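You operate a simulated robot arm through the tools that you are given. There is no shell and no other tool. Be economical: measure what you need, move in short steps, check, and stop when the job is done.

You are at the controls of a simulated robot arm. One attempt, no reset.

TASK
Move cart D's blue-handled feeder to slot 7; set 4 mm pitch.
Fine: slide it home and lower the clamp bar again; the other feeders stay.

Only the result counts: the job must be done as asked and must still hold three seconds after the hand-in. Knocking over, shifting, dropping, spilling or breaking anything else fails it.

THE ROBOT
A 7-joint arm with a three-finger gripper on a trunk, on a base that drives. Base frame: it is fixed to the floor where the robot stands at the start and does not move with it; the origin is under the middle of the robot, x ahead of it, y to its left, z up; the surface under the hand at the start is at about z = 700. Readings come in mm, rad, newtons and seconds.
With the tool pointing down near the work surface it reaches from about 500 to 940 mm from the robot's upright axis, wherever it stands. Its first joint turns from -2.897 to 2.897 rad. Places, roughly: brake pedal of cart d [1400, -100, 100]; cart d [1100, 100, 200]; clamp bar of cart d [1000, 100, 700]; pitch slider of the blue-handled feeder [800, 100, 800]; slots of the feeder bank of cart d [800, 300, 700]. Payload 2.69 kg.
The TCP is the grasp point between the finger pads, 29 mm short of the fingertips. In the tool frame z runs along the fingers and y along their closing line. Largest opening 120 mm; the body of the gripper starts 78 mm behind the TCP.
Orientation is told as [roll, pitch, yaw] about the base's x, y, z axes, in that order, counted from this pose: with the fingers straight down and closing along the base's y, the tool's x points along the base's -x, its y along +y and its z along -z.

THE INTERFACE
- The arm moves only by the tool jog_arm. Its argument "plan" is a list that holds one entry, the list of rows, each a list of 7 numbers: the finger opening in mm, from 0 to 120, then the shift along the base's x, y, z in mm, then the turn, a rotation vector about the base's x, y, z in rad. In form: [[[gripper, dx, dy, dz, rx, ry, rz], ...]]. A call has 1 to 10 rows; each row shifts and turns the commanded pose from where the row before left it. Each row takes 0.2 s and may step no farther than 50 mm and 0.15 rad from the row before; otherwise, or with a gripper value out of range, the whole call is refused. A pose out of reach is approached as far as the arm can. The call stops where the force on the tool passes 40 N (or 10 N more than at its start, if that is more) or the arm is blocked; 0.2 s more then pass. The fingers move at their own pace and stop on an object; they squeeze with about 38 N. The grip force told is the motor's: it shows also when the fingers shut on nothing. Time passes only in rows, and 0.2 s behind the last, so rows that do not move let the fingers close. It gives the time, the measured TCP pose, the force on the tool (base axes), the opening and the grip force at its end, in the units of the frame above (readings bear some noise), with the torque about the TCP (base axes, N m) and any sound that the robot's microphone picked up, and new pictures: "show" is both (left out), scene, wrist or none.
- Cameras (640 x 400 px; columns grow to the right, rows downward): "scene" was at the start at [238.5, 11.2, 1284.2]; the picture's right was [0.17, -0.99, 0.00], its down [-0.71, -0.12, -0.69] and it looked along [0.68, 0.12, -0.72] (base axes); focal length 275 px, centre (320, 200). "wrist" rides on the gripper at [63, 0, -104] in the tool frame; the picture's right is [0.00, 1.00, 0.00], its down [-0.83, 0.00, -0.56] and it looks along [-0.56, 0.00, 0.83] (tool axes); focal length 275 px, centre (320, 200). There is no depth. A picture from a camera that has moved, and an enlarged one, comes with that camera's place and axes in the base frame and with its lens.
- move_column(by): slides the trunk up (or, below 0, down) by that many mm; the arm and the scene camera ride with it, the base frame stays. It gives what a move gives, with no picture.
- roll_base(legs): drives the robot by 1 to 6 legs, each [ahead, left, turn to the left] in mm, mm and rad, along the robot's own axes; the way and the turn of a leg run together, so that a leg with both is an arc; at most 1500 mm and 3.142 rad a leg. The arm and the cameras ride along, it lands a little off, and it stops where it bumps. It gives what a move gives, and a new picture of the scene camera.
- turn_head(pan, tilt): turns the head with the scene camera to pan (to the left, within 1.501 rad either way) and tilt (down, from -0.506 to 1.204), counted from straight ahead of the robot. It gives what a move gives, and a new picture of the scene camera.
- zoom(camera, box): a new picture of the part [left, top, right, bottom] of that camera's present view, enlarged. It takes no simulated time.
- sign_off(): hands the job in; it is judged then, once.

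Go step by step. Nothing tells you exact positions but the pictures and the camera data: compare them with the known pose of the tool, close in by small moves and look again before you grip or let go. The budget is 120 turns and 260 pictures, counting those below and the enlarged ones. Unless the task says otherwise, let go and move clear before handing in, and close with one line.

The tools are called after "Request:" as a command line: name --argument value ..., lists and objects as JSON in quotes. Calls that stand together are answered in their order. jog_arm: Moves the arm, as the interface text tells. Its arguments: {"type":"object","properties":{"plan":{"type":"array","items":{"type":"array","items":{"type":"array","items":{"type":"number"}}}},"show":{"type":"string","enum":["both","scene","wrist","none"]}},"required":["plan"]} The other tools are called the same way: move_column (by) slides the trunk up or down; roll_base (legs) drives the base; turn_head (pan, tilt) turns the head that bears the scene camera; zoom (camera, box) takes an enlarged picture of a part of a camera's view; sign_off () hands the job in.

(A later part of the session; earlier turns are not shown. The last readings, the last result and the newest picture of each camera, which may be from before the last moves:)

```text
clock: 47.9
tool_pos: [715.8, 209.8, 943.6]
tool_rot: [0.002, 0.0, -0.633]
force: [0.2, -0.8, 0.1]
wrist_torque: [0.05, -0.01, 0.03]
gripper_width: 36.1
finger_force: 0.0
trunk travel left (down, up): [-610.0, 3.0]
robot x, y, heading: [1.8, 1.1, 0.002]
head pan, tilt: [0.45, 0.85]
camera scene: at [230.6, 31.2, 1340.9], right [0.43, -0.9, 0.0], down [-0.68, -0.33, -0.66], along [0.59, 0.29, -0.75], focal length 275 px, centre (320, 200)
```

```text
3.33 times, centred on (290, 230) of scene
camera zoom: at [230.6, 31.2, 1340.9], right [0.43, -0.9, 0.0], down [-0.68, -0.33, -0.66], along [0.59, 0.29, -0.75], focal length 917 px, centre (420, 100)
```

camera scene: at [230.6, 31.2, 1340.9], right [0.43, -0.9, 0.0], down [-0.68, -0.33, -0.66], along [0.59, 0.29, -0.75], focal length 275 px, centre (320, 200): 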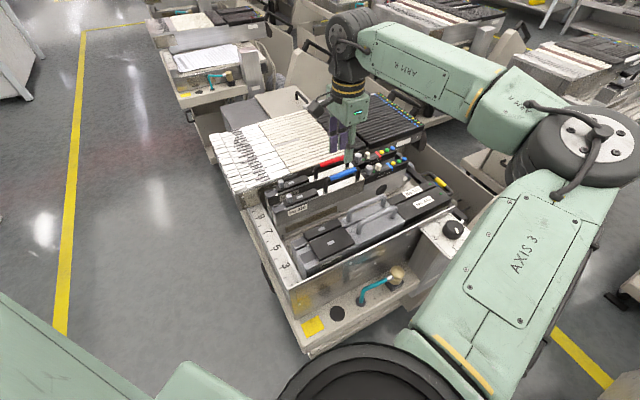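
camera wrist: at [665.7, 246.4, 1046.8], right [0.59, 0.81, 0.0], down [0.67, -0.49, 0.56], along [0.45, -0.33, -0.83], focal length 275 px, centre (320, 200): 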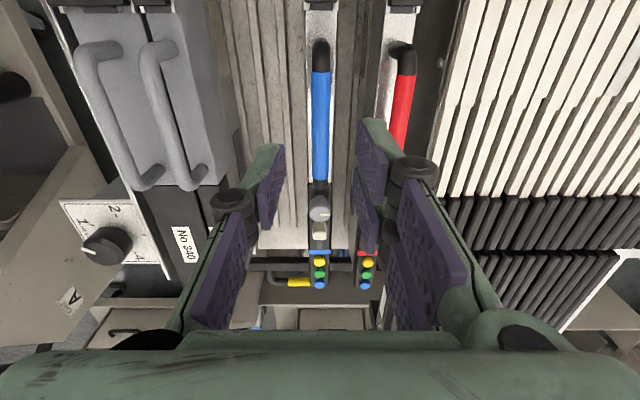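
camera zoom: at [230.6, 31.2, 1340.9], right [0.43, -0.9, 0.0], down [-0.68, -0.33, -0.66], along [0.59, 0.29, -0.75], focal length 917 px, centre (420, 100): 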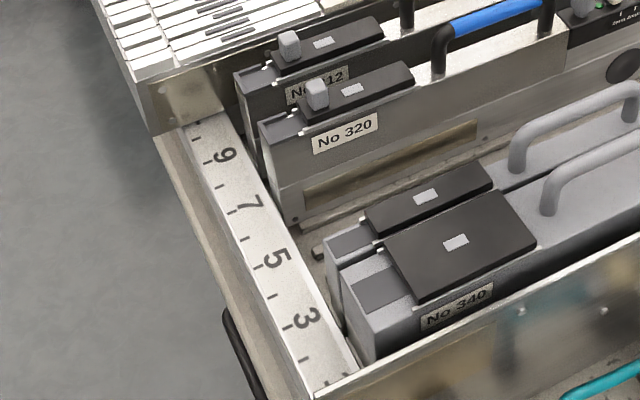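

Slot check: scale '7' lies at cross-coordinate ≈594 and the feeder at ≈593 – slot 7 confirmed. The clamp handle now lies at about [1004, −53, 676]; I'll flip the yaw by π so the camera rides on the outer side, then fetch the handle's right leg with a slight tilt.

Request:
jog_arm --plan '[[[60, 17, -24, 0, 0, 0, -0.143], [60, 17, -24, 0, 0, 0, -0.143], [60, 17, -24, 0, 0, 0, -0.143], [60, 17, -24, 0, 0, 0, -0.143], [60, 17, -24, 0, 0, 0, -0.143], [60, 17, -24, 0, 0, 0, -0.143], [60, 17, -24, 0, 0, 0, -0.143], [60, 17, -24, 0, 0, 0, -0.143], [60, 17, -24, 0, 0, 0, -0.143], [60, 17, -24, 0, 0, 0, -0.143]]]' --show "none"

Request:
jog_arm --plan '[[[60, 0, 0, 0, 0, 0, -0.143], [60, 0, 0, 0, 0, 0, -0.143], [60, 0, 0, 0, 0, 0, -0.143], [60, 0, 0, 0, 0, 0, -0.143], [60, 0, 0, 0, 0, 0, -0.143], [60, 0, 0, 0, 0, 0, -0.143], [60, 0, 0, 0, 0, 0, -0.143], [60, 0, 0, 0, 0, 0, -0.143], [60, 0, 0, 0, 0, 0, -0.143], [60, 0, 0, 0, 0, 0, -0.143]]]' --show "wrist"

```text
clock: 50.1
tool_pos: [887.3, -27.9, 943.7]
tool_rot: [0.001, 0.0, -2.063]
force: [-0.7, -0.7, -0.1]
wrist_torque: [-0.01, 0.03, 0.01]
gripper_width: 60.2
finger_force: 0.2
trunk travel left (down, up): [-610.0, 3.0]
robot x, y, heading: [0.1, -2.9, 0.005]
head pan, tilt: [0.45, 0.85]
```

```text
clock: 52.3
tool_pos: [886.7, -29.5, 944.1]
tool_rot: [0.0, 0.001, 2.788]
force: [-0.6, -1.6, 0.4]
wrist_torque: [-0.01, -0.02, -0.01]
gripper_width: 60.0
finger_force: 0.1
trunk travel left (down, up): [-610.0, 3.0]
robot x, y, heading: [2.0, 0.9, -0.006]
head pan, tilt: [0.45, 0.85]
camera wrist: at [946.8, -50.8, 1048.0], right [-0.34, -0.94, 0.0], down [-0.78, 0.28, 0.56], along [-0.52, 0.19, -0.83], focal length 275 px, centre (320, 200)
```

wrist: 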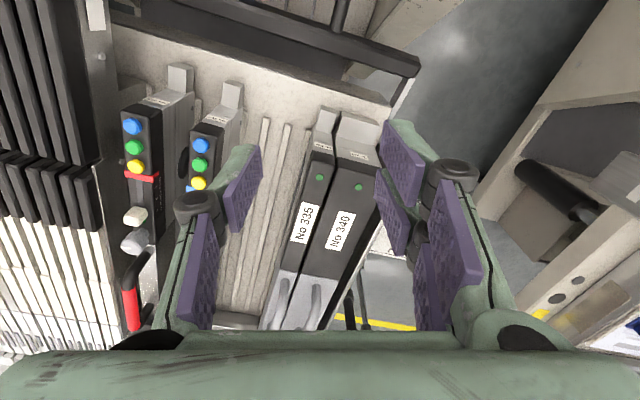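

Request:
jog_arm --plan '[[[60, 0, 0, 0, 0, 0, -0.14], [60, 0, 0, 0, 0, 0, -0.139], [60, 0, 0, -20, -0.083, -0.113, 0], [60, 0, 0, -20, -0.083, -0.113, 0], [60, 0, 0, -20, -0.083, -0.113, 0]]]' --show "wrist"

```text
clock: 53.5
tool_pos: [887.4, -30.3, 885.5]
tool_rot: [0.004, 0.422, 2.513]
force: [0.1, 0.6, 1.1]
wrist_torque: [0.02, -0.01, 0.03]
gripper_width: 60.1
finger_force: 0.1
trunk travel left (down, up): [-610.0, 3.0]
robot x, y, heading: [3.9, -1.1, -0.002]
head pan, tilt: [0.45, 0.85]
camera wrist: at [899.6, -38.4, 1004.7], right [-0.59, -0.81, 0.0], down [-0.8, 0.58, 0.17], along [-0.14, 0.09, -0.99], focal length 275 px, centre (320, 200)
```

wrist: 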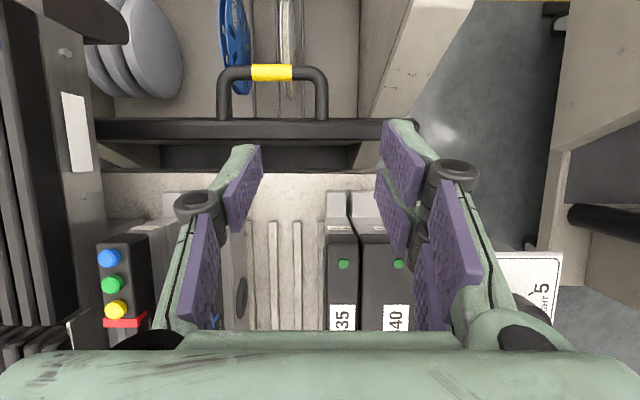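

Now the camera looks straight down on the handle; the right leg is at about [949, −77, 676]. Approach it along the tilted finger direction.

Request:
jog_arm --plan '[[[44, 9.6, -7.6, -36, 0, 0, 0], [44, 9.6, -7.6, -36, 0, 0, 0], [44, 9.6, -7.6, -36, 0, 0, 0], [44, 9.6, -7.6, -36, 0, 0, 0]]]' --show "wrist"

```text
clock: 54.5
tool_pos: [924.9, -61.5, 741.1]
tool_rot: [0.003, 0.422, 2.515]
force: [0.4, -0.5, -0.5]
wrist_torque: [0.02, 0.03, 0.0]
gripper_width: 43.8
finger_force: 0.0
trunk travel left (down, up): [-610.0, 3.0]
robot x, y, heading: [-1.9, -1.7, -0.001]
head pan, tilt: [0.45, 0.85]
camera wrist: at [938.6, -69.3, 860.1], right [-0.58, -0.81, 0.01], down [-0.8, 0.58, 0.17], along [-0.14, 0.09, -0.99], focal length 275 px, centre (320, 200)
```

wrist: 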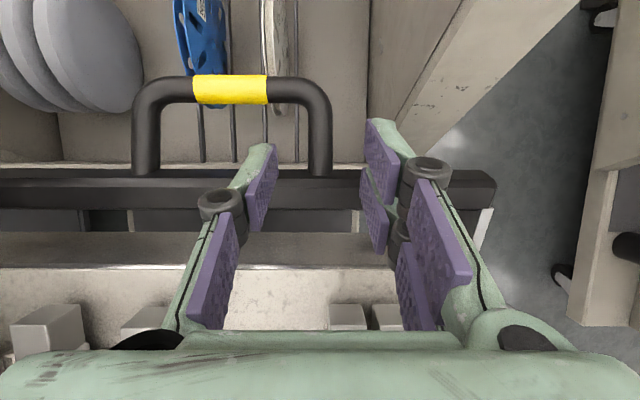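

Request:
jog_arm --plan '[[[44, 6.6, -5, -19, 0, 0, 0], [44, 6.6, -5, -19, 0, 0, 0], [44, 6.6, -5, -19, 0, 0, 0]]]' --show "wrist"

```text
clock: 54.9
tool_pos: [929.2, -60.5, 735.2]
tool_rot: [0.0, 0.422, 2.512]
force: [-15.0, 4.1, 21.9]
wrist_torque: [-0.29, 1.07, -0.46]
gripper_width: 51.6
finger_force: 4.6
trunk travel left (down, up): [-610.0, 3.0]
robot x, y, heading: [0.8, 1.1, -0.003]
head pan, tilt: [0.45, 0.85]
stopped in row 2: the force on the tool passed its limit at 47 N (the readings are from after the stop); the commanded pose is now the measured one
camera wrist: at [942.3, -68.9, 854.5], right [-0.58, -0.81, 0.0], down [-0.8, 0.58, 0.17], along [-0.14, 0.1, -0.99], focal length 275 px, centre (320, 200)
```

wrist: 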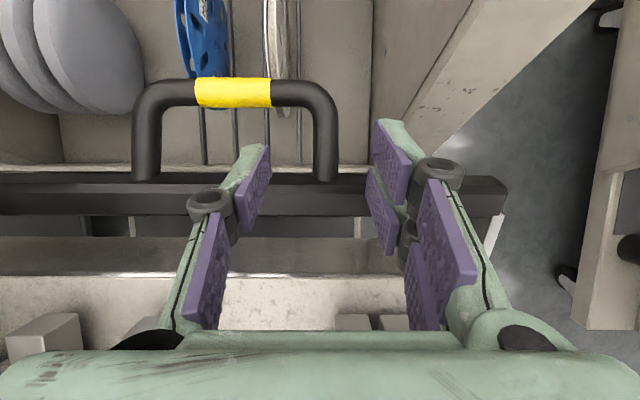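

The fingertips touched the bar's rear edge; it is higher than I assumed (~709). Back up, shift 18 mm outward and come down behind the bar.

Request:
jog_arm --plan '[[[44, 0, 0, 12, 0, 0, 0], [44, 14, -11, 0, 0, 0, 0], [44, 0, 0, -10, 0, 0, 0], [44, 0, 0, -10, 0, 0, 0]]]' --show "wrist"

```text
clock: 55.9
tool_pos: [944.0, -73.5, 721.5]
tool_rot: [0.001, 0.422, 2.513]
force: [0.4, 0.2, 0.5]
wrist_torque: [0.0, 0.0, -0.03]
gripper_width: 43.9
finger_force: 0.0
trunk travel left (down, up): [-610.0, 3.0]
robot x, y, heading: [-1.3, -2.3, -0.001]
head pan, tilt: [0.45, 0.85]
camera wrist: at [957.7, -81.6, 841.6], right [-0.58, -0.81, 0.0], down [-0.8, 0.58, 0.17], along [-0.14, 0.1, -0.99], focal length 275 px, centre (320, 200)
```

wrist: 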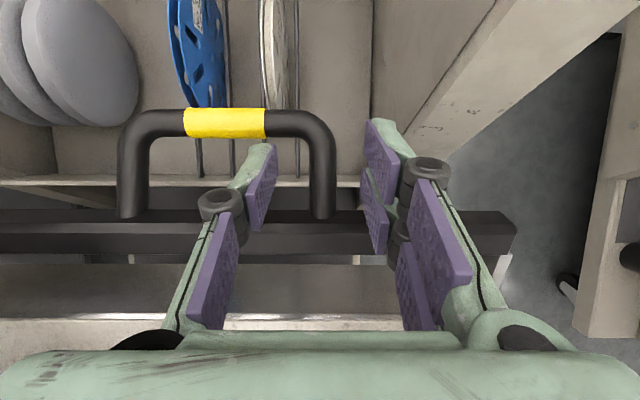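

Request:
jog_arm --plan '[[[44, 2, -1, -8, 0, 0, 0], [44, 2, -1, -8, 0, 0, 0], [0, 0, 0, 0, 0, 0, 0], [0, 0, 0, 0, 0, 0, 0], [0, 0, 0, 0, 0, 0, 0], [0, 0, 0, 0, 0, 0, 0]]]' --show "wrist"

```text
clock: 57.3
tool_pos: [947.3, -78.0, 706.2]
tool_rot: [0.004, 0.423, 2.512]
force: [-9.1, -7.2, -1.6]
wrist_torque: [-0.25, 0.13, -0.08]
gripper_width: 15.6
finger_force: 39.1
trunk travel left (down, up): [-610.0, 3.0]
robot x, y, heading: [-1.1, 0.4, -0.002]
head pan, tilt: [0.45, 0.85]
camera wrist: at [960.5, -85.6, 825.6], right [-0.59, -0.81, 0.01], down [-0.8, 0.58, 0.17], along [-0.14, 0.09, -0.99], focal length 275 px, centre (320, 200)
```

wrist: 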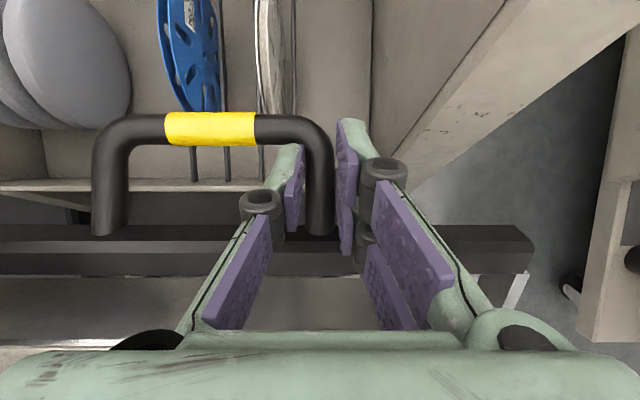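

The leg is gripped. Lift along the arc in small steps, checking forces.

Request:
jog_arm --plan '[[[0, -2.7, 2, 9, 0.01, 0.014, 0], [0, -3.4, 2.5, 8.7, 0.015, 0.02, 0]]]' --show "none"

```text
clock: 57.9
tool_pos: [942.6, -74.9, 722.6]
tool_rot: [0.002, 0.379, 2.511]
force: [4.8, -18.4, -11.3]
wrist_torque: [-1.11, -0.97, 0.15]
gripper_width: 15.9
finger_force: 42.3
trunk travel left (down, up): [-610.0, 3.0]
robot x, y, heading: [0.7, 2.0, -0.002]
head pan, tilt: [0.45, 0.85]
```

Request:
jog_arm --plan '[[[0, 0, -2.0, 7, 0.015, 0.02, 0], [0, -2.5, 1.2, 8, 0.015, 0.02, 0]]]' --show "wrist"

```text
clock: 58.5
tool_pos: [940.1, -71.4, 737.4]
tool_rot: [0.005, 0.324, 2.516]
force: [-7.6, -15.6, -13.0]
wrist_torque: [-0.97, -0.48, 0.56]
gripper_width: 15.0
finger_force: 41.3
trunk travel left (down, up): [-610.0, 3.0]
robot x, y, heading: [-0.1, 0.4, -0.002]
head pan, tilt: [0.45, 0.85]
camera wrist: at [961.7, -87.0, 854.5], right [-0.58, -0.81, 0.0], down [-0.78, 0.57, 0.26], along [-0.21, 0.15, -0.97], focal length 275 px, centre (320, 200)
```

wrist: 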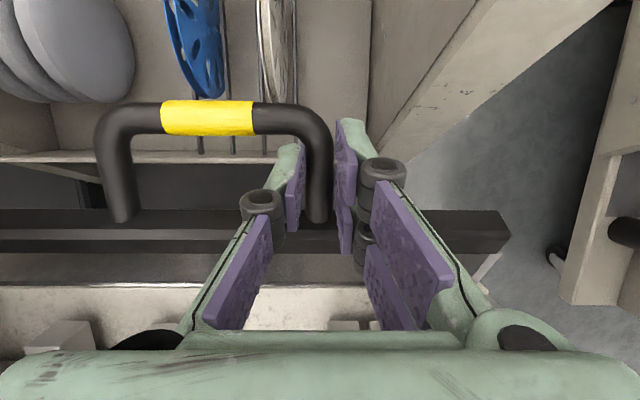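

Request:
jog_arm --plan '[[[0, -5, 1.3, 8.5, 0.02, 0.027, 0], [0, -4.8, 3.2, 8, 0.02, 0.027, 0], [0, -5.4, 3.9, 8, 0.02, 0.027, 0]]]' --show "none"

```text
clock: 59.3
tool_pos: [925.2, -62.1, 763.3]
tool_rot: [-0.003, 0.226, 2.513]
force: [0.0, -0.6, 0.5]
wrist_torque: [0.02, -0.01, 0.03]
gripper_width: 0.0
finger_force: 28.7
trunk travel left (down, up): [-610.0, 3.0]
robot x, y, heading: [1.9, -1.6, -0.002]
head pan, tilt: [0.45, 0.85]
```

The grip slipped off the leg. Look at where the handle is now.

Request:
jog_arm --plan '[[[0, 0, 0, 10, 0, 0, 0]]]' --show "wrist"

```text
clock: 59.7
tool_pos: [924.8, -62.8, 773.7]
tool_rot: [-0.002, 0.225, 2.514]
force: [0.4, 0.5, -0.3]
wrist_torque: [-0.02, 0.03, 0.02]
gripper_width: 0.1
finger_force: 28.4
trunk travel left (down, up): [-610.0, 3.0]
robot x, y, heading: [1.2, 0.3, -0.002]
head pan, tilt: [0.45, 0.85]
camera wrist: at [956.6, -84.9, 888.2], right [-0.58, -0.81, 0.0], down [-0.76, 0.55, 0.35], along [-0.29, 0.21, -0.94], focal length 275 px, centre (320, 200)
```

wrist: 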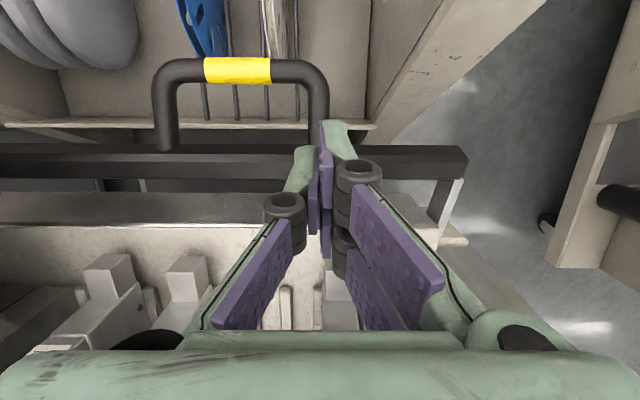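

The handle fell back onto its rest. Pinching the leg conflicts with the bar as it rotates, so I'll grasp the yellow grip instead (which can roll in the pads), tilted outward for reach. First retreat, untilt, and yaw to −2.2.

Request:
jog_arm --plan '[[[0, -10, 7, 40, 0.066, 0.091, 0], [30, -10, 7, 40, 0.066, 0.091, 0], [50, 0, 0, 20, 0, 0, 0.1426], [50, 0, 0, 0, 0, 0, 0.1426], [50, 0, 0, 0, 0, 0, 0.1426], [50, 0, 0, 0, 0, 0, 0.1426], [50, 0, 0, 0, 0, 0, 0.1426], [50, 0, 0, 0, 0, 0, 0.1426], [50, 0, 0, 0, 0, 0, 0.1426], [50, 0, 0, 0, 0, 0, 0.1426]]]' --show "none"

Request:
jog_arm --plan '[[[50, 7, 10, 0, 0, 0, 0.1426], [50, 7, 10, 0, 0, 0, 0.1426], [50, 7, 10, 0, 0, 0, 0.1426], [50, 7, 10, 0, -0.083, -0.113, 0], [50, 0, 0, 0, -0.083, -0.113, 0], [50, 0, 0, 0, -0.083, -0.113, 0], [50, 0, 0, 0, -0.083, -0.113, 0]]]' --show "wrist"

```text
clock: 61.9
tool_pos: [904.9, -49.6, 872.7]
tool_rot: [0.0, 0.001, -2.625]
force: [-0.3, -0.1, -1.0]
wrist_torque: [-0.02, 0.0, -0.01]
gripper_width: 50.0
finger_force: 0.1
trunk travel left (down, up): [-610.0, 3.0]
robot x, y, heading: [0.5, 0.7, 0.001]
head pan, tilt: [0.45, 0.85]
```

```text
clock: 63.5
tool_pos: [931.9, -9.5, 872.4]
tool_rot: [0.562, 0.002, -2.2]
force: [-0.6, 0.5, 0.6]
wrist_torque: [-0.03, 0.03, 0.02]
gripper_width: 49.8
finger_force: 0.0
trunk travel left (down, up): [-610.0, 3.0]
robot x, y, heading: [-3.1, -0.7, -0.001]
head pan, tilt: [0.45, 0.85]
camera wrist: at [924.8, 74.6, 960.4], right [0.69, -0.49, 0.53], down [-0.73, -0.5, 0.47], along [0.03, -0.71, -0.7], focal length 275 px, centre (320, 200)
```

wrist: 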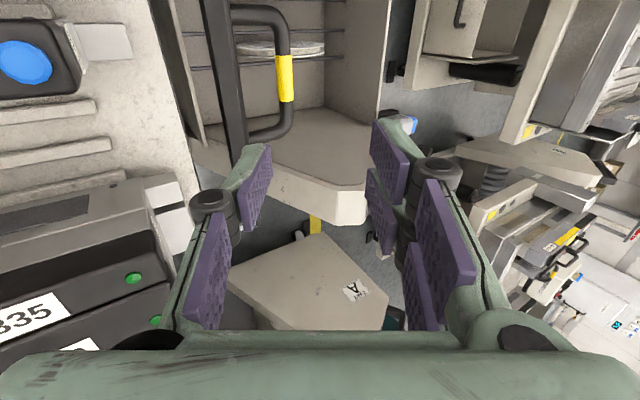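

Request:
jog_arm --plan '[[[32, 0, 0, 0, 0.083, 0.113, 0], [32, 12.6, -6.5, -33, 0, 0, 0], [32, 12.6, -6.5, -33, 0, 0, 0], [32, 12.6, -6.5, -34, 0, 0, 0], [32, 12.6, -6.5, -30, 0, 0, 0]]]' --show "wrist"

```text
clock: 64.7
tool_pos: [984.8, -36.2, 743.1]
tool_rot: [0.422, 0.002, -2.202]
force: [1.5, 0.5, 0.5]
wrist_torque: [-0.01, 0.02, -0.01]
gripper_width: 32.3
finger_force: 0.0
trunk travel left (down, up): [-610.0, 3.0]
robot x, y, heading: [-2.6, 1.0, 0.0]
head pan, tilt: [0.45, 0.85]
camera wrist: at [988.0, 40.3, 837.0], right [0.74, -0.53, 0.41], down [-0.67, -0.54, 0.51], along [-0.05, -0.65, -0.76], focal length 275 px, centre (320, 200)
```

wrist: 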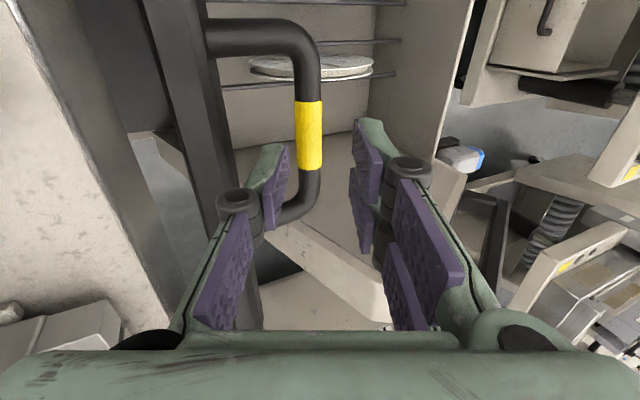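

The grip is centred along its length; shift 7 mm toward the bar side and advance along the fingers.

Request:
jog_arm --plan '[[[32, -5.2, 3.7, -2.9, 0, 0, 0], [32, 4.9, -3.6, -13.7, 0, 0, 0], [32, 4.9, -3.6, -13.7, 0, 0, 0], [32, 4.9, -3.6, -13.7, 0, 0, 0]]]' --show "wrist"

```text
clock: 65.7
tool_pos: [992.7, -41.9, 698.5]
tool_rot: [0.421, 0.001, -2.202]
force: [-0.3, 0.5, 0.1]
wrist_torque: [0.03, 0.0, 0.01]
gripper_width: 32.1
finger_force: 0.0
trunk travel left (down, up): [-610.0, 3.0]
robot x, y, heading: [4.7, 0.4, 0.003]
head pan, tilt: [0.45, 0.85]
camera wrist: at [996.4, 34.3, 792.5], right [0.74, -0.53, 0.41], down [-0.67, -0.54, 0.51], along [-0.05, -0.65, -0.76], focal length 275 px, centre (320, 200)
```

wrist: 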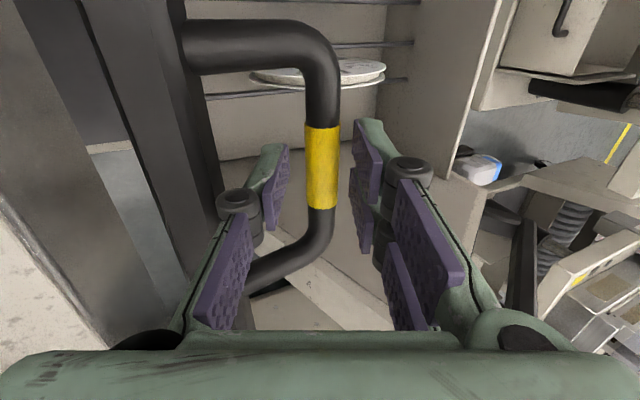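

Request:
jog_arm --plan '[[[32, 3.3, -2.4, -9.1, 0, 0, 0], [0, 0, 0, 0, 0, 0, 0], [0, 0, 0, 0, 0, 0, 0], [0, 0, 0, 0, 0, 0, 0]]]' --show "wrist"

```text
clock: 66.7
tool_pos: [998.0, -44.3, 689.1]
tool_rot: [0.422, 0.001, -2.2]
force: [10.6, -4.7, 2.8]
wrist_torque: [0.03, -0.2, 0.27]
gripper_width: 15.5
finger_force: 35.3
trunk travel left (down, up): [-610.0, 3.0]
robot x, y, heading: [2.8, -2.8, -0.001]
head pan, tilt: [0.45, 0.85]
camera wrist: at [1000.5, 31.3, 783.7], right [0.74, -0.53, 0.41], down [-0.67, -0.54, 0.51], along [-0.05, -0.65, -0.76], focal length 275 px, centre (320, 200)
```

wrist: 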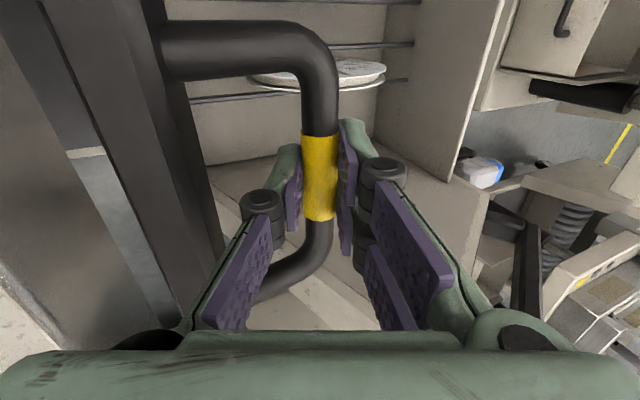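

Gripped the yellow grip. Fit of the earlier path gives pivot at (d 709, z 685), radius 122; lift along that arc.

Request:
jog_arm --plan '[[[0, -0.6, 0.5, 10.6, 0, 0, 0], [0, -1.5, 1.1, 10.5, 0, 0, 0], [0, -2.1, 1.5, 10.3, 0.008, 0.011, 0]]]' --show "none"

```text
clock: 67.5
tool_pos: [991.0, -39.9, 720.8]
tool_rot: [0.407, 0.0, -2.201]
force: [10.1, -3.7, -0.8]
wrist_torque: [-0.36, -0.11, 0.13]
gripper_width: 14.9
finger_force: 41.6
trunk travel left (down, up): [-610.0, 3.0]
robot x, y, heading: [0.6, -1.9, -0.001]
head pan, tilt: [0.45, 0.85]
```

Request:
jog_arm --plan '[[[0, -2.2, 1.6, 10, 0.008, 0.011, 0], [0, -3.3, 2.4, 9.7, 0.008, 0.011, 0], [0, -4.2, 3.1, 9.3, 0.008, 0.011, 0], [0, -4.9, 3.6, 8.7, 0.008, 0.011, 0]]]' --show "wrist"

```text
clock: 68.5
tool_pos: [977.0, -30.0, 756.8]
tool_rot: [0.349, -0.001, -2.199]
force: [-3.5, -0.3, -8.2]
wrist_torque: [-0.31, 0.13, 0.0]
gripper_width: 15.3
finger_force: 41.5
trunk travel left (down, up): [-610.0, 3.0]
robot x, y, heading: [3.2, 4.1, 0.004]
head pan, tilt: [0.45, 0.85]
camera wrist: at [985.9, 42.0, 854.5], right [0.76, -0.55, 0.34], down [-0.64, -0.56, 0.52], along [-0.09, -0.62, -0.78], focal length 275 px, centre (320, 200)
```

wrist: 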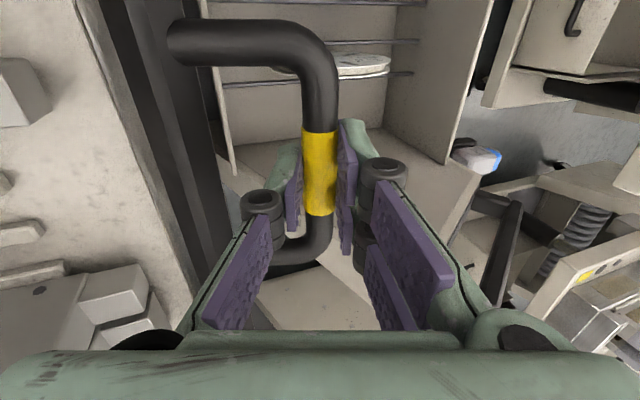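

Request:
jog_arm --plan '[[[0, -5.2, 3.8, 8.4, 0.008, 0.011, 0], [0, -6, 4.4, 7.6, 0.008, 0.011, 0], [0, -6.5, 4.8, 6.9, 0.008, 0.011, 0], [0, -7, 5.1, 6.2, 0.008, 0.011, 0]]]' --show "none"

Request:
jog_arm --plan '[[[0, -7.3, 5.4, 5.4, 0.008, 0.011, 0], [0, -7.7, 5.7, 4.6, 0.008, 0.011, 0], [0, -8.1, 5.9, 3.7, 0.008, 0.011, 0]]]' --show "wrist"

```text
clock: 69.5
tool_pos: [954.6, -14.2, 791.5]
tool_rot: [0.303, 0.005, -2.2]
force: [14.4, -0.2, 7.9]
wrist_torque: [-0.38, -0.28, 0.29]
gripper_width: 15.6
finger_force: 41.9
trunk travel left (down, up): [-610.0, 3.0]
robot x, y, heading: [3.7, 0.4, -0.003]
head pan, tilt: [0.45, 0.85]
```

```text
clock: 70.3
tool_pos: [929.7, 3.9, 807.4]
tool_rot: [0.264, 0.007, -2.203]
force: [19.1, 0.4, 34.4]
wrist_torque: [-0.31, -0.38, 0.4]
gripper_width: 15.7
finger_force: 41.6
trunk travel left (down, up): [-610.0, 3.0]
robot x, y, heading: [1.5, -2.9, -0.003]
head pan, tilt: [0.45, 0.85]
camera wrist: at [944.4, 70.6, 907.3], right [0.78, -0.57, 0.26], down [-0.61, -0.59, 0.53], along [-0.15, -0.57, -0.81], focal length 275 px, centre (320, 200)
```

wrist: 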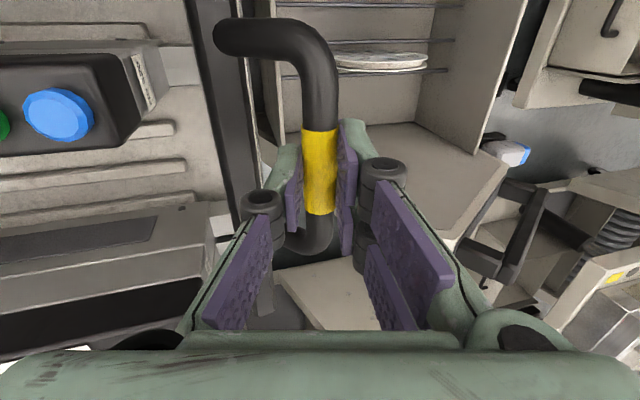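

Request:
jog_arm --plan '[[[0, 0, 0, 4, 0, 0, 0], [0, -4, 3, 2, 0, 0, 0]]]' --show "none"

```text
clock: 70.9
tool_pos: [924.2, 6.6, 810.3]
tool_rot: [0.258, 0.001, -2.199]
force: [11.3, 0.5, 22.1]
wrist_torque: [0.31, -0.63, 0.32]
gripper_width: 15.2
finger_force: 41.1
trunk travel left (down, up): [-610.0, 3.0]
robot x, y, heading: [1.6, -0.9, -0.001]
head pan, tilt: [0.45, 0.85]
```

Request:
jog_arm --plan '[[[0, -3.2, 2.4, 2, 0, 0, 0], [0, -3.2, 2.4, 1, 0, 0, 0], [0, -3.2, 2.4, 0.5, 0, 0, 0]]]' --show "wrist"

```text
clock: 71.7
tool_pos: [914.1, 14.2, 812.7]
tool_rot: [0.258, 0.001, -2.201]
force: [6.7, 1.4, 19.4]
wrist_torque: [-0.02, -0.31, 0.17]
gripper_width: 15.4
finger_force: 41.7
trunk travel left (down, up): [-610.0, 3.0]
robot x, y, heading: [0.0, 0.3, 0.001]
head pan, tilt: [0.45, 0.85]
camera wrist: at [930.6, 81.4, 912.5], right [0.78, -0.57, 0.26], down [-0.6, -0.59, 0.54], along [-0.15, -0.57, -0.8], focal length 275 px, centre (320, 200)
```

wrist: 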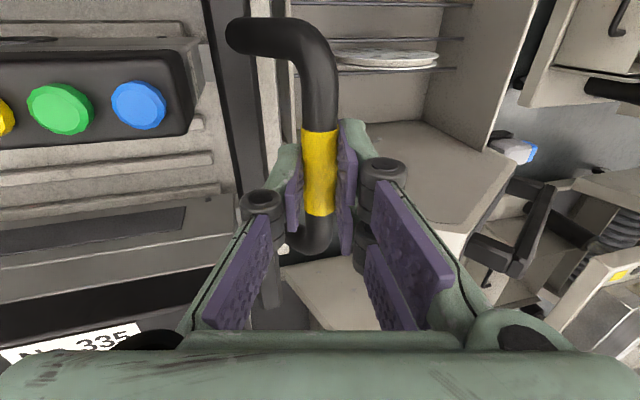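

Request:
jog_arm --plan '[[[0, -2, 1.5, 0.5, 0, 0, 0], [0, -2, 1.5, 0, 0, 0, 0]]]' --show "none"

```text
clock: 72.3
tool_pos: [912.7, 17.4, 813.1]
tool_rot: [0.259, 0.002, -2.202]
force: [5.4, -2.5, 20.2]
wrist_torque: [-0.38, -0.17, 0.25]
gripper_width: 15.3
finger_force: 41.0
trunk travel left (down, up): [-610.0, 3.0]
robot x, y, heading: [0.9, 2.3, -0.003]
head pan, tilt: [0.45, 0.85]
```

Request:
jog_arm --plan '[[[0, -2, 1.5, 0, 0, 0, 0], [0, -2, 1.5, 0, 0, 0, 0], [0, -2, 1.5, 0, 0, 0, 0]]]' --show "wrist"

```text
clock: 73.1
tool_pos: [909.8, 18.0, 813.4]
tool_rot: [0.269, 0.004, -2.205]
force: [-0.3, -1.7, 4.0]
wrist_torque: [0.11, -0.05, 0.44]
gripper_width: 15.2
finger_force: 41.4
trunk travel left (down, up): [-610.0, 3.0]
robot x, y, heading: [-1.4, 0.6, 0.003]
head pan, tilt: [0.45, 0.85]
stopped in row 3: the force on the tool passed its limit at 42 N (the readings are from after the stop); the commanded pose is now the measured one
camera wrist: at [925.3, 84.8, 913.3], right [0.78, -0.57, 0.27], down [-0.61, -0.59, 0.53], along [-0.15, -0.58, -0.8], focal length 275 px, centre (320, 200)
```

wrist: 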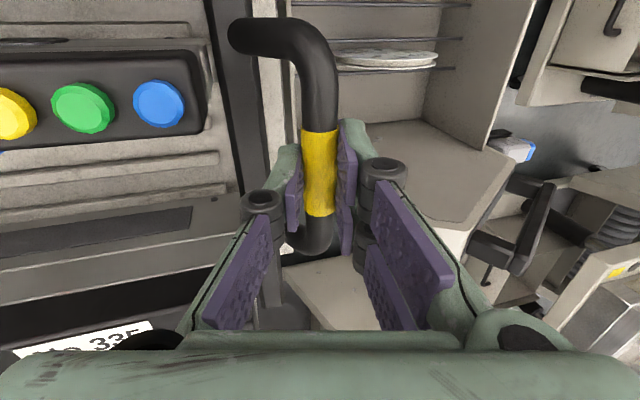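

Hard stop reached (42 N): the bar is down again. Open and check that it stays.

Request:
jog_arm --plan '[[[34, 0, 0, 0, 0, 0, 0], [34, 0, 0, 0, 0, 0, 0], [34, 0, 0, 0, 0, 0, 0]]]' --show "wrist"

```text
clock: 73.9
tool_pos: [909.3, 17.5, 813.4]
tool_rot: [0.267, 0.005, -2.203]
force: [0.0, -0.2, 0.4]
wrist_torque: [0.03, 0.04, 0.0]
gripper_width: 34.2
finger_force: 0.1
trunk travel left (down, up): [-610.0, 3.0]
robot x, y, heading: [0.2, -2.6, -0.001]
head pan, tilt: [0.45, 0.85]
camera wrist: at [925.3, 85.2, 913.0], right [0.78, -0.57, 0.26], down [-0.61, -0.59, 0.53], along [-0.15, -0.58, -0.8], focal length 275 px, centre (320, 200)
```

wrist: 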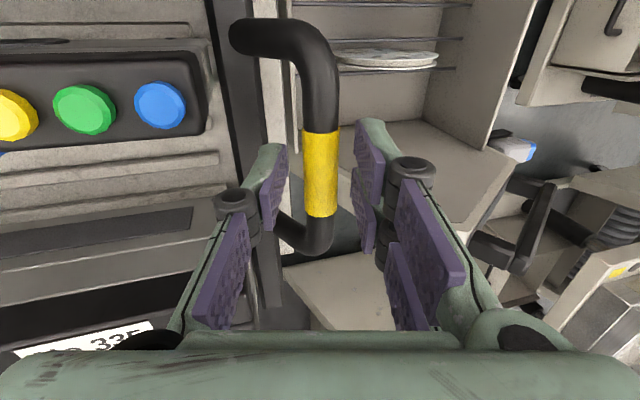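

The bar stays closed. Retreat and rotate back to yaw −0.63 for the pitch slider.

Request:
jog_arm --plan '[[[34, -7, 5, 32, 0, 0, 0], [34, -7, 5, 32, 0, 0, 0], [34, -7, 5, 32, 0.07, 0.1, 0], [34, -15, 10, 10, 0.083, 0.113, 0], [34, -15, 15, 0, 0, 0, 0.1426], [34, -15, 15, 0, 0, 0, 0.1426], [34, -15, 15, 0, 0, 0, 0.1426], [34, -15, 15, 0, 0, 0, 0.1426], [34, -15, 15, 0, 0, 0, 0.1426], [34, -15, 15, 0, 0, 0, 0.1426]]]' --show "none"

Request:
jog_arm --plan '[[[34, 0, 0, 0, 0, 0, 0.1426], [34, 0, 0, 0, 0, 0, 0.1426], [34, 0, 0, 0, 0, 0, 0.1426], [34, 0, 0, 0, 0, 0, 0.1426], [34, 0, 0, 0, 0, 0, 0.1426]]]' --show "wrist"

Request:
zoom --camera "wrist" --box '[280, 150, 420, 290]'

```text
clock: 76.1
tool_pos: [785.8, 133.0, 919.5]
tool_rot: [0.004, 0.002, -1.346]
force: [1.2, -0.7, -0.3]
wrist_torque: [-0.01, 0.01, 0.03]
gripper_width: 34.2
finger_force: 0.0
trunk travel left (down, up): [-610.0, 3.0]
robot x, y, heading: [-0.9, -2.1, -0.003]
head pan, tilt: [0.45, 0.85]
```

```text
clock: 77.3
tool_pos: [784.9, 133.8, 920.7]
tool_rot: [0.005, 0.003, -0.633]
force: [0.3, -0.8, 0.0]
wrist_torque: [0.01, 0.03, 0.02]
gripper_width: 34.0
finger_force: 0.1
trunk travel left (down, up): [-610.0, 3.0]
robot x, y, heading: [0.8, -0.8, -0.001]
head pan, tilt: [0.45, 0.85]
camera wrist: at [734.4, 169.1, 1022.9], right [0.59, 0.81, 0.01], down [0.67, -0.49, 0.56], along [0.45, -0.32, -0.83], focal length 275 px, centre (320, 200)
```

wrist: 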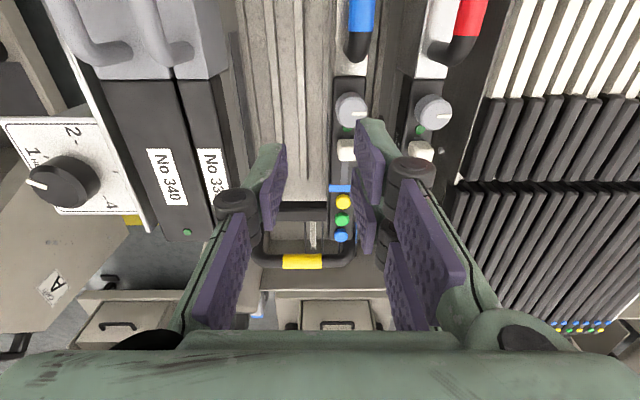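

```text
2.86 times, centred on (350, 220) of wrist
camera zoom: at [734.4, 169.1, 1022.9], right [0.59, 0.81, 0.01], down [0.67, -0.49, 0.56], along [0.45, -0.32, -0.83], focal length 786 px, centre (234, 143)
```

zoom: 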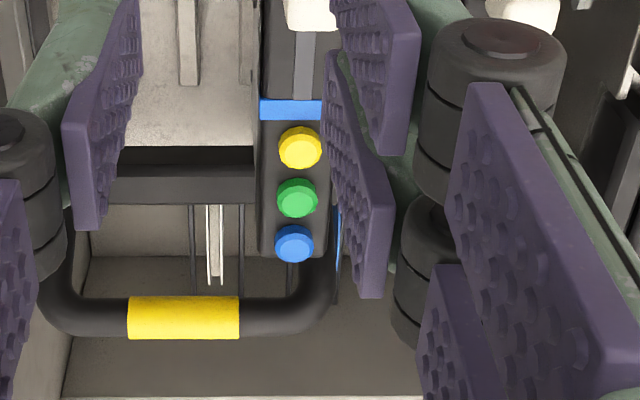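

The clamp bar looks as at the start. Move over the ivory slider knob (≈ d 582).

Request:
jog_arm --plan '[[[40, 33.3, -1.2, 0, 0, 0, 0], [40, 0, 0, -25, 0, 0, 0]]]' --show "wrist"

Request:
zoom --camera "wrist" --box '[260, 40, 400, 160]'

```text
clock: 77.9
tool_pos: [818.5, 131.6, 894.2]
tool_rot: [0.007, 0.001, -0.635]
force: [0.2, -0.3, -0.7]
wrist_torque: [-0.01, 0.01, 0.0]
gripper_width: 39.7
finger_force: 0.0
trunk travel left (down, up): [-610.0, 3.0]
robot x, y, heading: [-3.0, -3.6, -0.002]
head pan, tilt: [0.45, 0.85]
camera wrist: at [767.6, 168.9, 998.6], right [0.59, 0.81, 0.01], down [0.67, -0.49, 0.55], along [0.45, -0.32, -0.83], focal length 275 px, centre (320, 200)
```

wrist: 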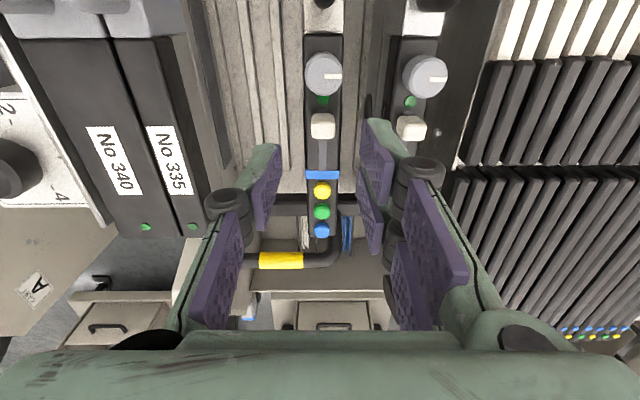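

```text
3.33 times, centred on (330, 100) of wrist
camera zoom: at [767.6, 168.9, 998.6], right [0.59, 0.81, 0.01], down [0.67, -0.49, 0.55], along [0.45, -0.32, -0.83], focal length 918 px, centre (287, 533)
```

zoom: 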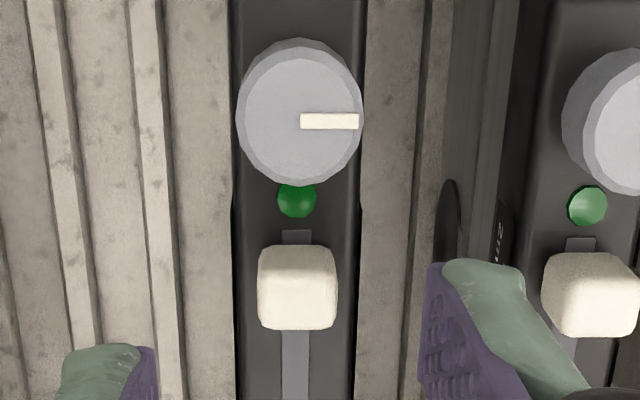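

Request:
jog_arm --plan '[[[36, -2.4, 4, -14, 0, 0, 0], [36, 0, 0, -18, 0, 0, 0]]]' --show "wrist"

Request:
zoom --camera "wrist" --box '[250, 60, 390, 190]'

```text
clock: 78.5
tool_pos: [814.1, 135.8, 863.2]
tool_rot: [0.006, 0.002, -0.634]
force: [-0.8, -0.6, 0.9]
wrist_torque: [0.02, 0.04, -0.01]
gripper_width: 35.9
finger_force: 0.0
trunk travel left (down, up): [-610.0, 3.0]
robot x, y, heading: [0.3, -0.6, 0.003]
head pan, tilt: [0.45, 0.85]
camera wrist: at [764.7, 172.7, 966.7], right [0.59, 0.81, 0.01], down [0.67, -0.49, 0.55], along [0.45, -0.32, -0.83], focal length 275 px, centre (320, 200)
```

wrist: 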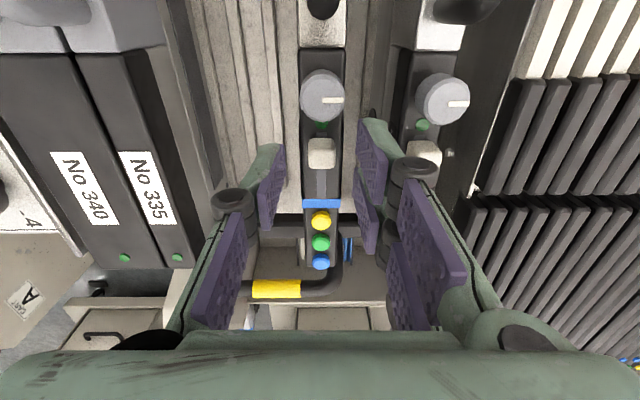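

```text
3.08 times, centred on (320, 125) of wrist
camera zoom: at [764.7, 172.7, 966.7], right [0.59, 0.81, 0.01], down [0.67, -0.49, 0.55], along [0.45, -0.32, -0.83], focal length 847 px, centre (320, 431)
```

zoom: 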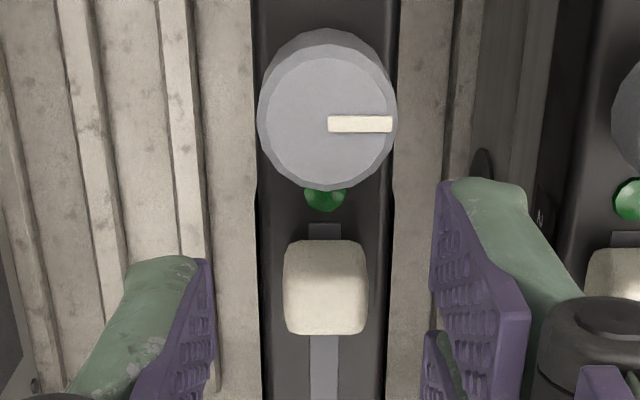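

Request:
jog_arm --plan '[[[30, 1.9, -0.2, -8, 0, 0, 0], [30, 0, 0, -7.5, 0, 0, 0]]]' --show "wrist"

Request:
zoom --camera "wrist" --box '[250, 90, 390, 220]'

```text
clock: 79.1
tool_pos: [816.7, 136.0, 848.3]
tool_rot: [0.005, 0.002, -0.637]
force: [-0.8, 0.8, 0.7]
wrist_torque: [-0.01, 0.02, 0.0]
gripper_width: 30.1
finger_force: 0.1
trunk travel left (down, up): [-610.0, 3.0]
robot x, y, heading: [0.5, -4.7, -0.006]
head pan, tilt: [0.45, 0.85]
camera wrist: at [766.8, 172.6, 950.9], right [0.59, 0.81, 0.01], down [0.67, -0.49, 0.55], along [0.45, -0.32, -0.83], focal length 275 px, centre (320, 200)
```

wrist: 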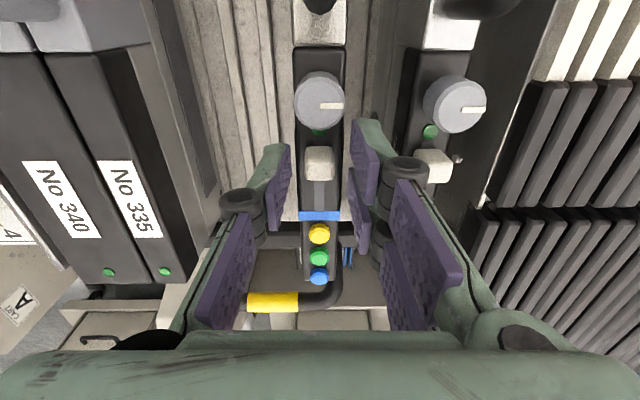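

```text
3.08 times, centred on (320, 155) of wrist
camera zoom: at [766.8, 172.6, 950.9], right [0.59, 0.81, 0.01], down [0.67, -0.49, 0.55], along [0.45, -0.32, -0.83], focal length 847 px, centre (320, 338)
```

zoom: 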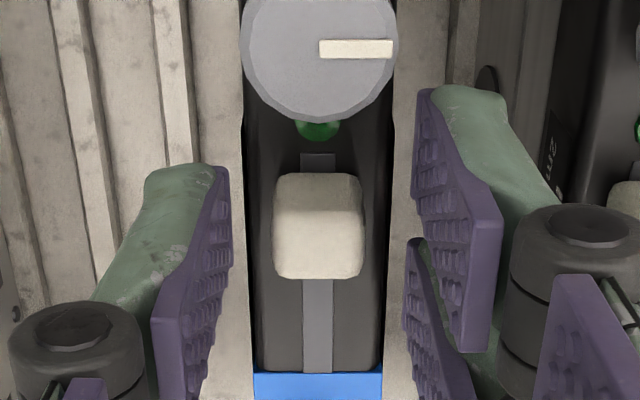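

Fingertips straddle the slider knob. Close on it.

Request:
jog_arm --plan '[[[0, 0, 0, -1.5, 0, 0, 0], [0, 0, 0, 0, 0, 0, 0], [0, 0, 0, 0, 0, 0, 0]]]' --show "none"

Request:
zoom --camera "wrist" --box '[250, 90, 390, 220]'

```text
clock: 79.9
tool_pos: [816.2, 137.3, 847.4]
tool_rot: [0.005, 0.002, -0.636]
force: [-1.2, -2.0, 1.1]
wrist_torque: [-0.09, -0.01, 0.01]
gripper_width: 14.4
finger_force: 36.3
trunk travel left (down, up): [-610.0, 3.0]
robot x, y, heading: [3.8, 0.2, 0.001]
head pan, tilt: [0.45, 0.85]
```

```text
3.08 times, centred on (320, 155) of wrist
camera zoom: at [766.9, 172.8, 949.4], right [0.59, 0.81, 0.01], down [0.67, -0.49, 0.56], along [0.45, -0.32, -0.83], focal length 847 px, centre (320, 338)
```

zoom: 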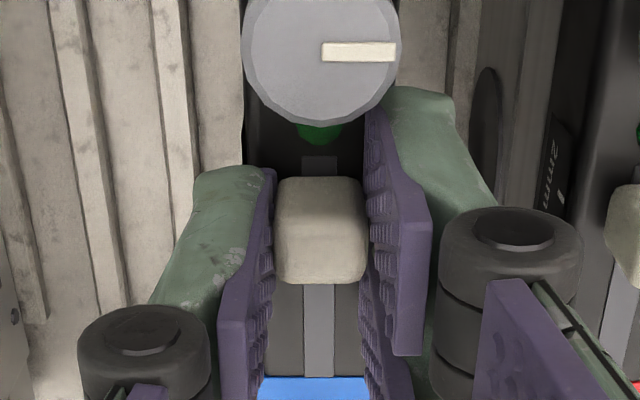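

The knob is held. Ticks are about 15 mm apart; slide it rearward gently, listening for a click.

Request:
jog_arm --plan '[[[0, 2.42, -1.77, 0, 0, 0, 0], [0, 2.42, -1.77, 0, 0, 0, 0], [0, 2.42, -1.77, 0, 0, 0, 0]]]' --show "none"

Request:
zoom --camera "wrist" --box '[250, 90, 390, 220]'

```text
clock: 80.7
tool_pos: [823.8, 130.4, 846.2]
tool_rot: [0.005, 0.003, -0.636]
force: [0.8, 0.8, 4.9]
wrist_torque: [0.2, 0.25, 0.01]
gripper_width: 14.0
finger_force: 37.8
trunk travel left (down, up): [-610.0, 3.0]
robot x, y, heading: [0.0, -1.1, -0.003]
head pan, tilt: [0.45, 0.85]
```

```text
3.08 times, centred on (320, 155) of wrist
camera zoom: at [773.3, 167.4, 949.3], right [0.59, 0.81, 0.01], down [0.67, -0.49, 0.55], along [0.45, -0.32, -0.83], focal length 847 px, centre (320, 338)
```

zoom: 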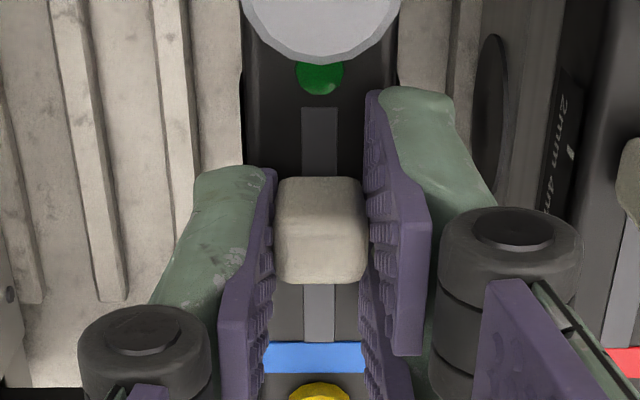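

Request:
jog_arm --plan '[[[0, 2.42, -1.77, 0, 0, 0, 0], [0, 2.42, -1.77, 0, 0, 0, 0]]]' --show "scene"

Request:
zoom --camera "wrist" --box '[250, 90, 390, 220]'

Request:
zoom --camera "scene" --box '[330, 130, 430, 200]'

```text
clock: 81.3
tool_pos: [828.9, 127.3, 845.5]
tool_rot: [0.006, -0.001, -0.635]
force: [2.9, 1.2, 7.3]
wrist_torque: [0.27, 0.19, -0.02]
gripper_width: 14.0
finger_force: 38.1
trunk travel left (down, up): [-610.0, 3.0]
robot x, y, heading: [1.4, -3.0, 0.001]
head pan, tilt: [0.45, 0.85]
camera scene: at [230.4, 31.0, 1341.1], right [0.43, -0.9, 0.0], down [-0.68, -0.33, -0.66], along [0.59, 0.29, -0.75], focal length 275 px, centre (320, 200)
```

scene: 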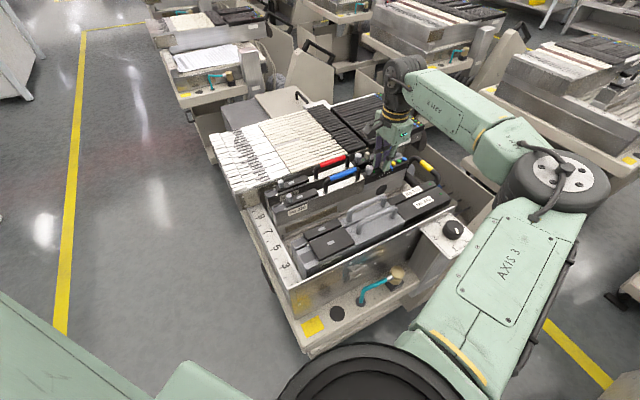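

```text
3.08 times, centred on (320, 155) of wrist
camera zoom: at [778.0, 163.8, 949.3], right [0.59, 0.81, 0.01], down [0.67, -0.49, 0.56], along [0.45, -0.32, -0.83], focal length 847 px, centre (320, 338)
```

zoom: 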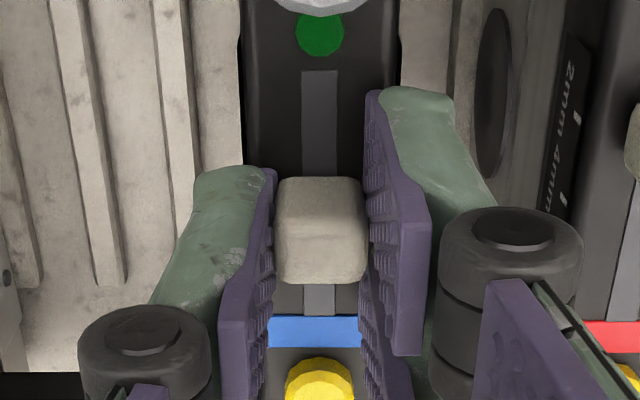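

```text
5.71 times, centred on (380, 165) of scene
camera zoom: at [230.4, 31.0, 1341.1], right [0.43, -0.9, 0.0], down [-0.68, -0.33, -0.66], along [0.59, 0.29, -0.75], focal length 1572 px, centre (-23, 400)
```

zoom: 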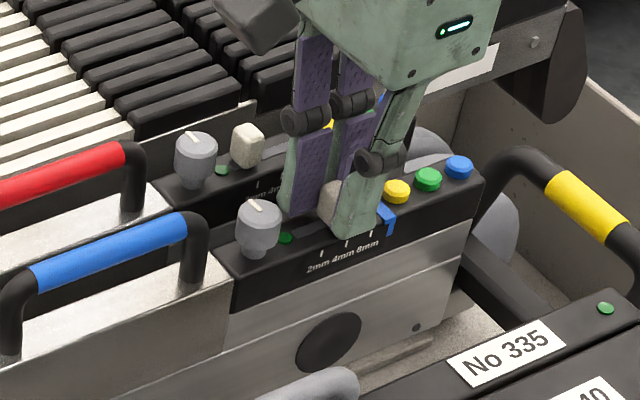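

Moved about 15 mm. Release and rise to check the knob against the ticks.

Request:
jog_arm --plan '[[[30, 0, 0, 0, 0, 0, 0], [30, 0, 0, 0, 0, 0, 0], [30, 0, 0, 30, 0, 0, 0], [30, 0, 0, 40, 0, 0, 0], [30, 20, 27, 40, 0, 0, 0], [30, 20, 27, 40, 0, 0, 0]]]' --show "both"

Request:
zoom --camera "scene" --box '[350, 145, 410, 185]'

```text
refused: row 5 steps farther than a row can; nothing moved
```

```text
10.00 times, centred on (380, 165) of scene
camera zoom: at [230.4, 31.0, 1341.1], right [0.43, -0.9, 0.0], down [-0.68, -0.33, -0.66], along [0.59, 0.29, -0.75], focal length 2751 px, centre (-280, 550)
```

zoom: 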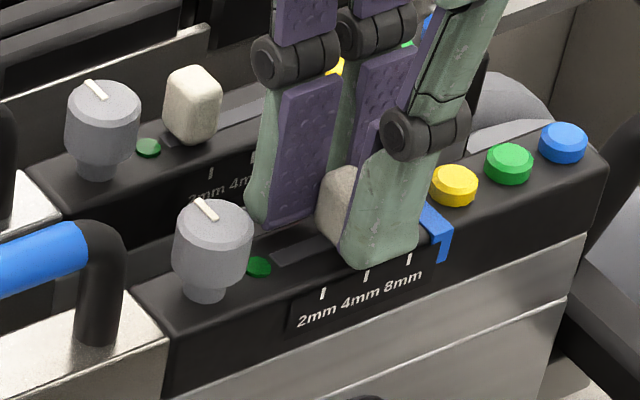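

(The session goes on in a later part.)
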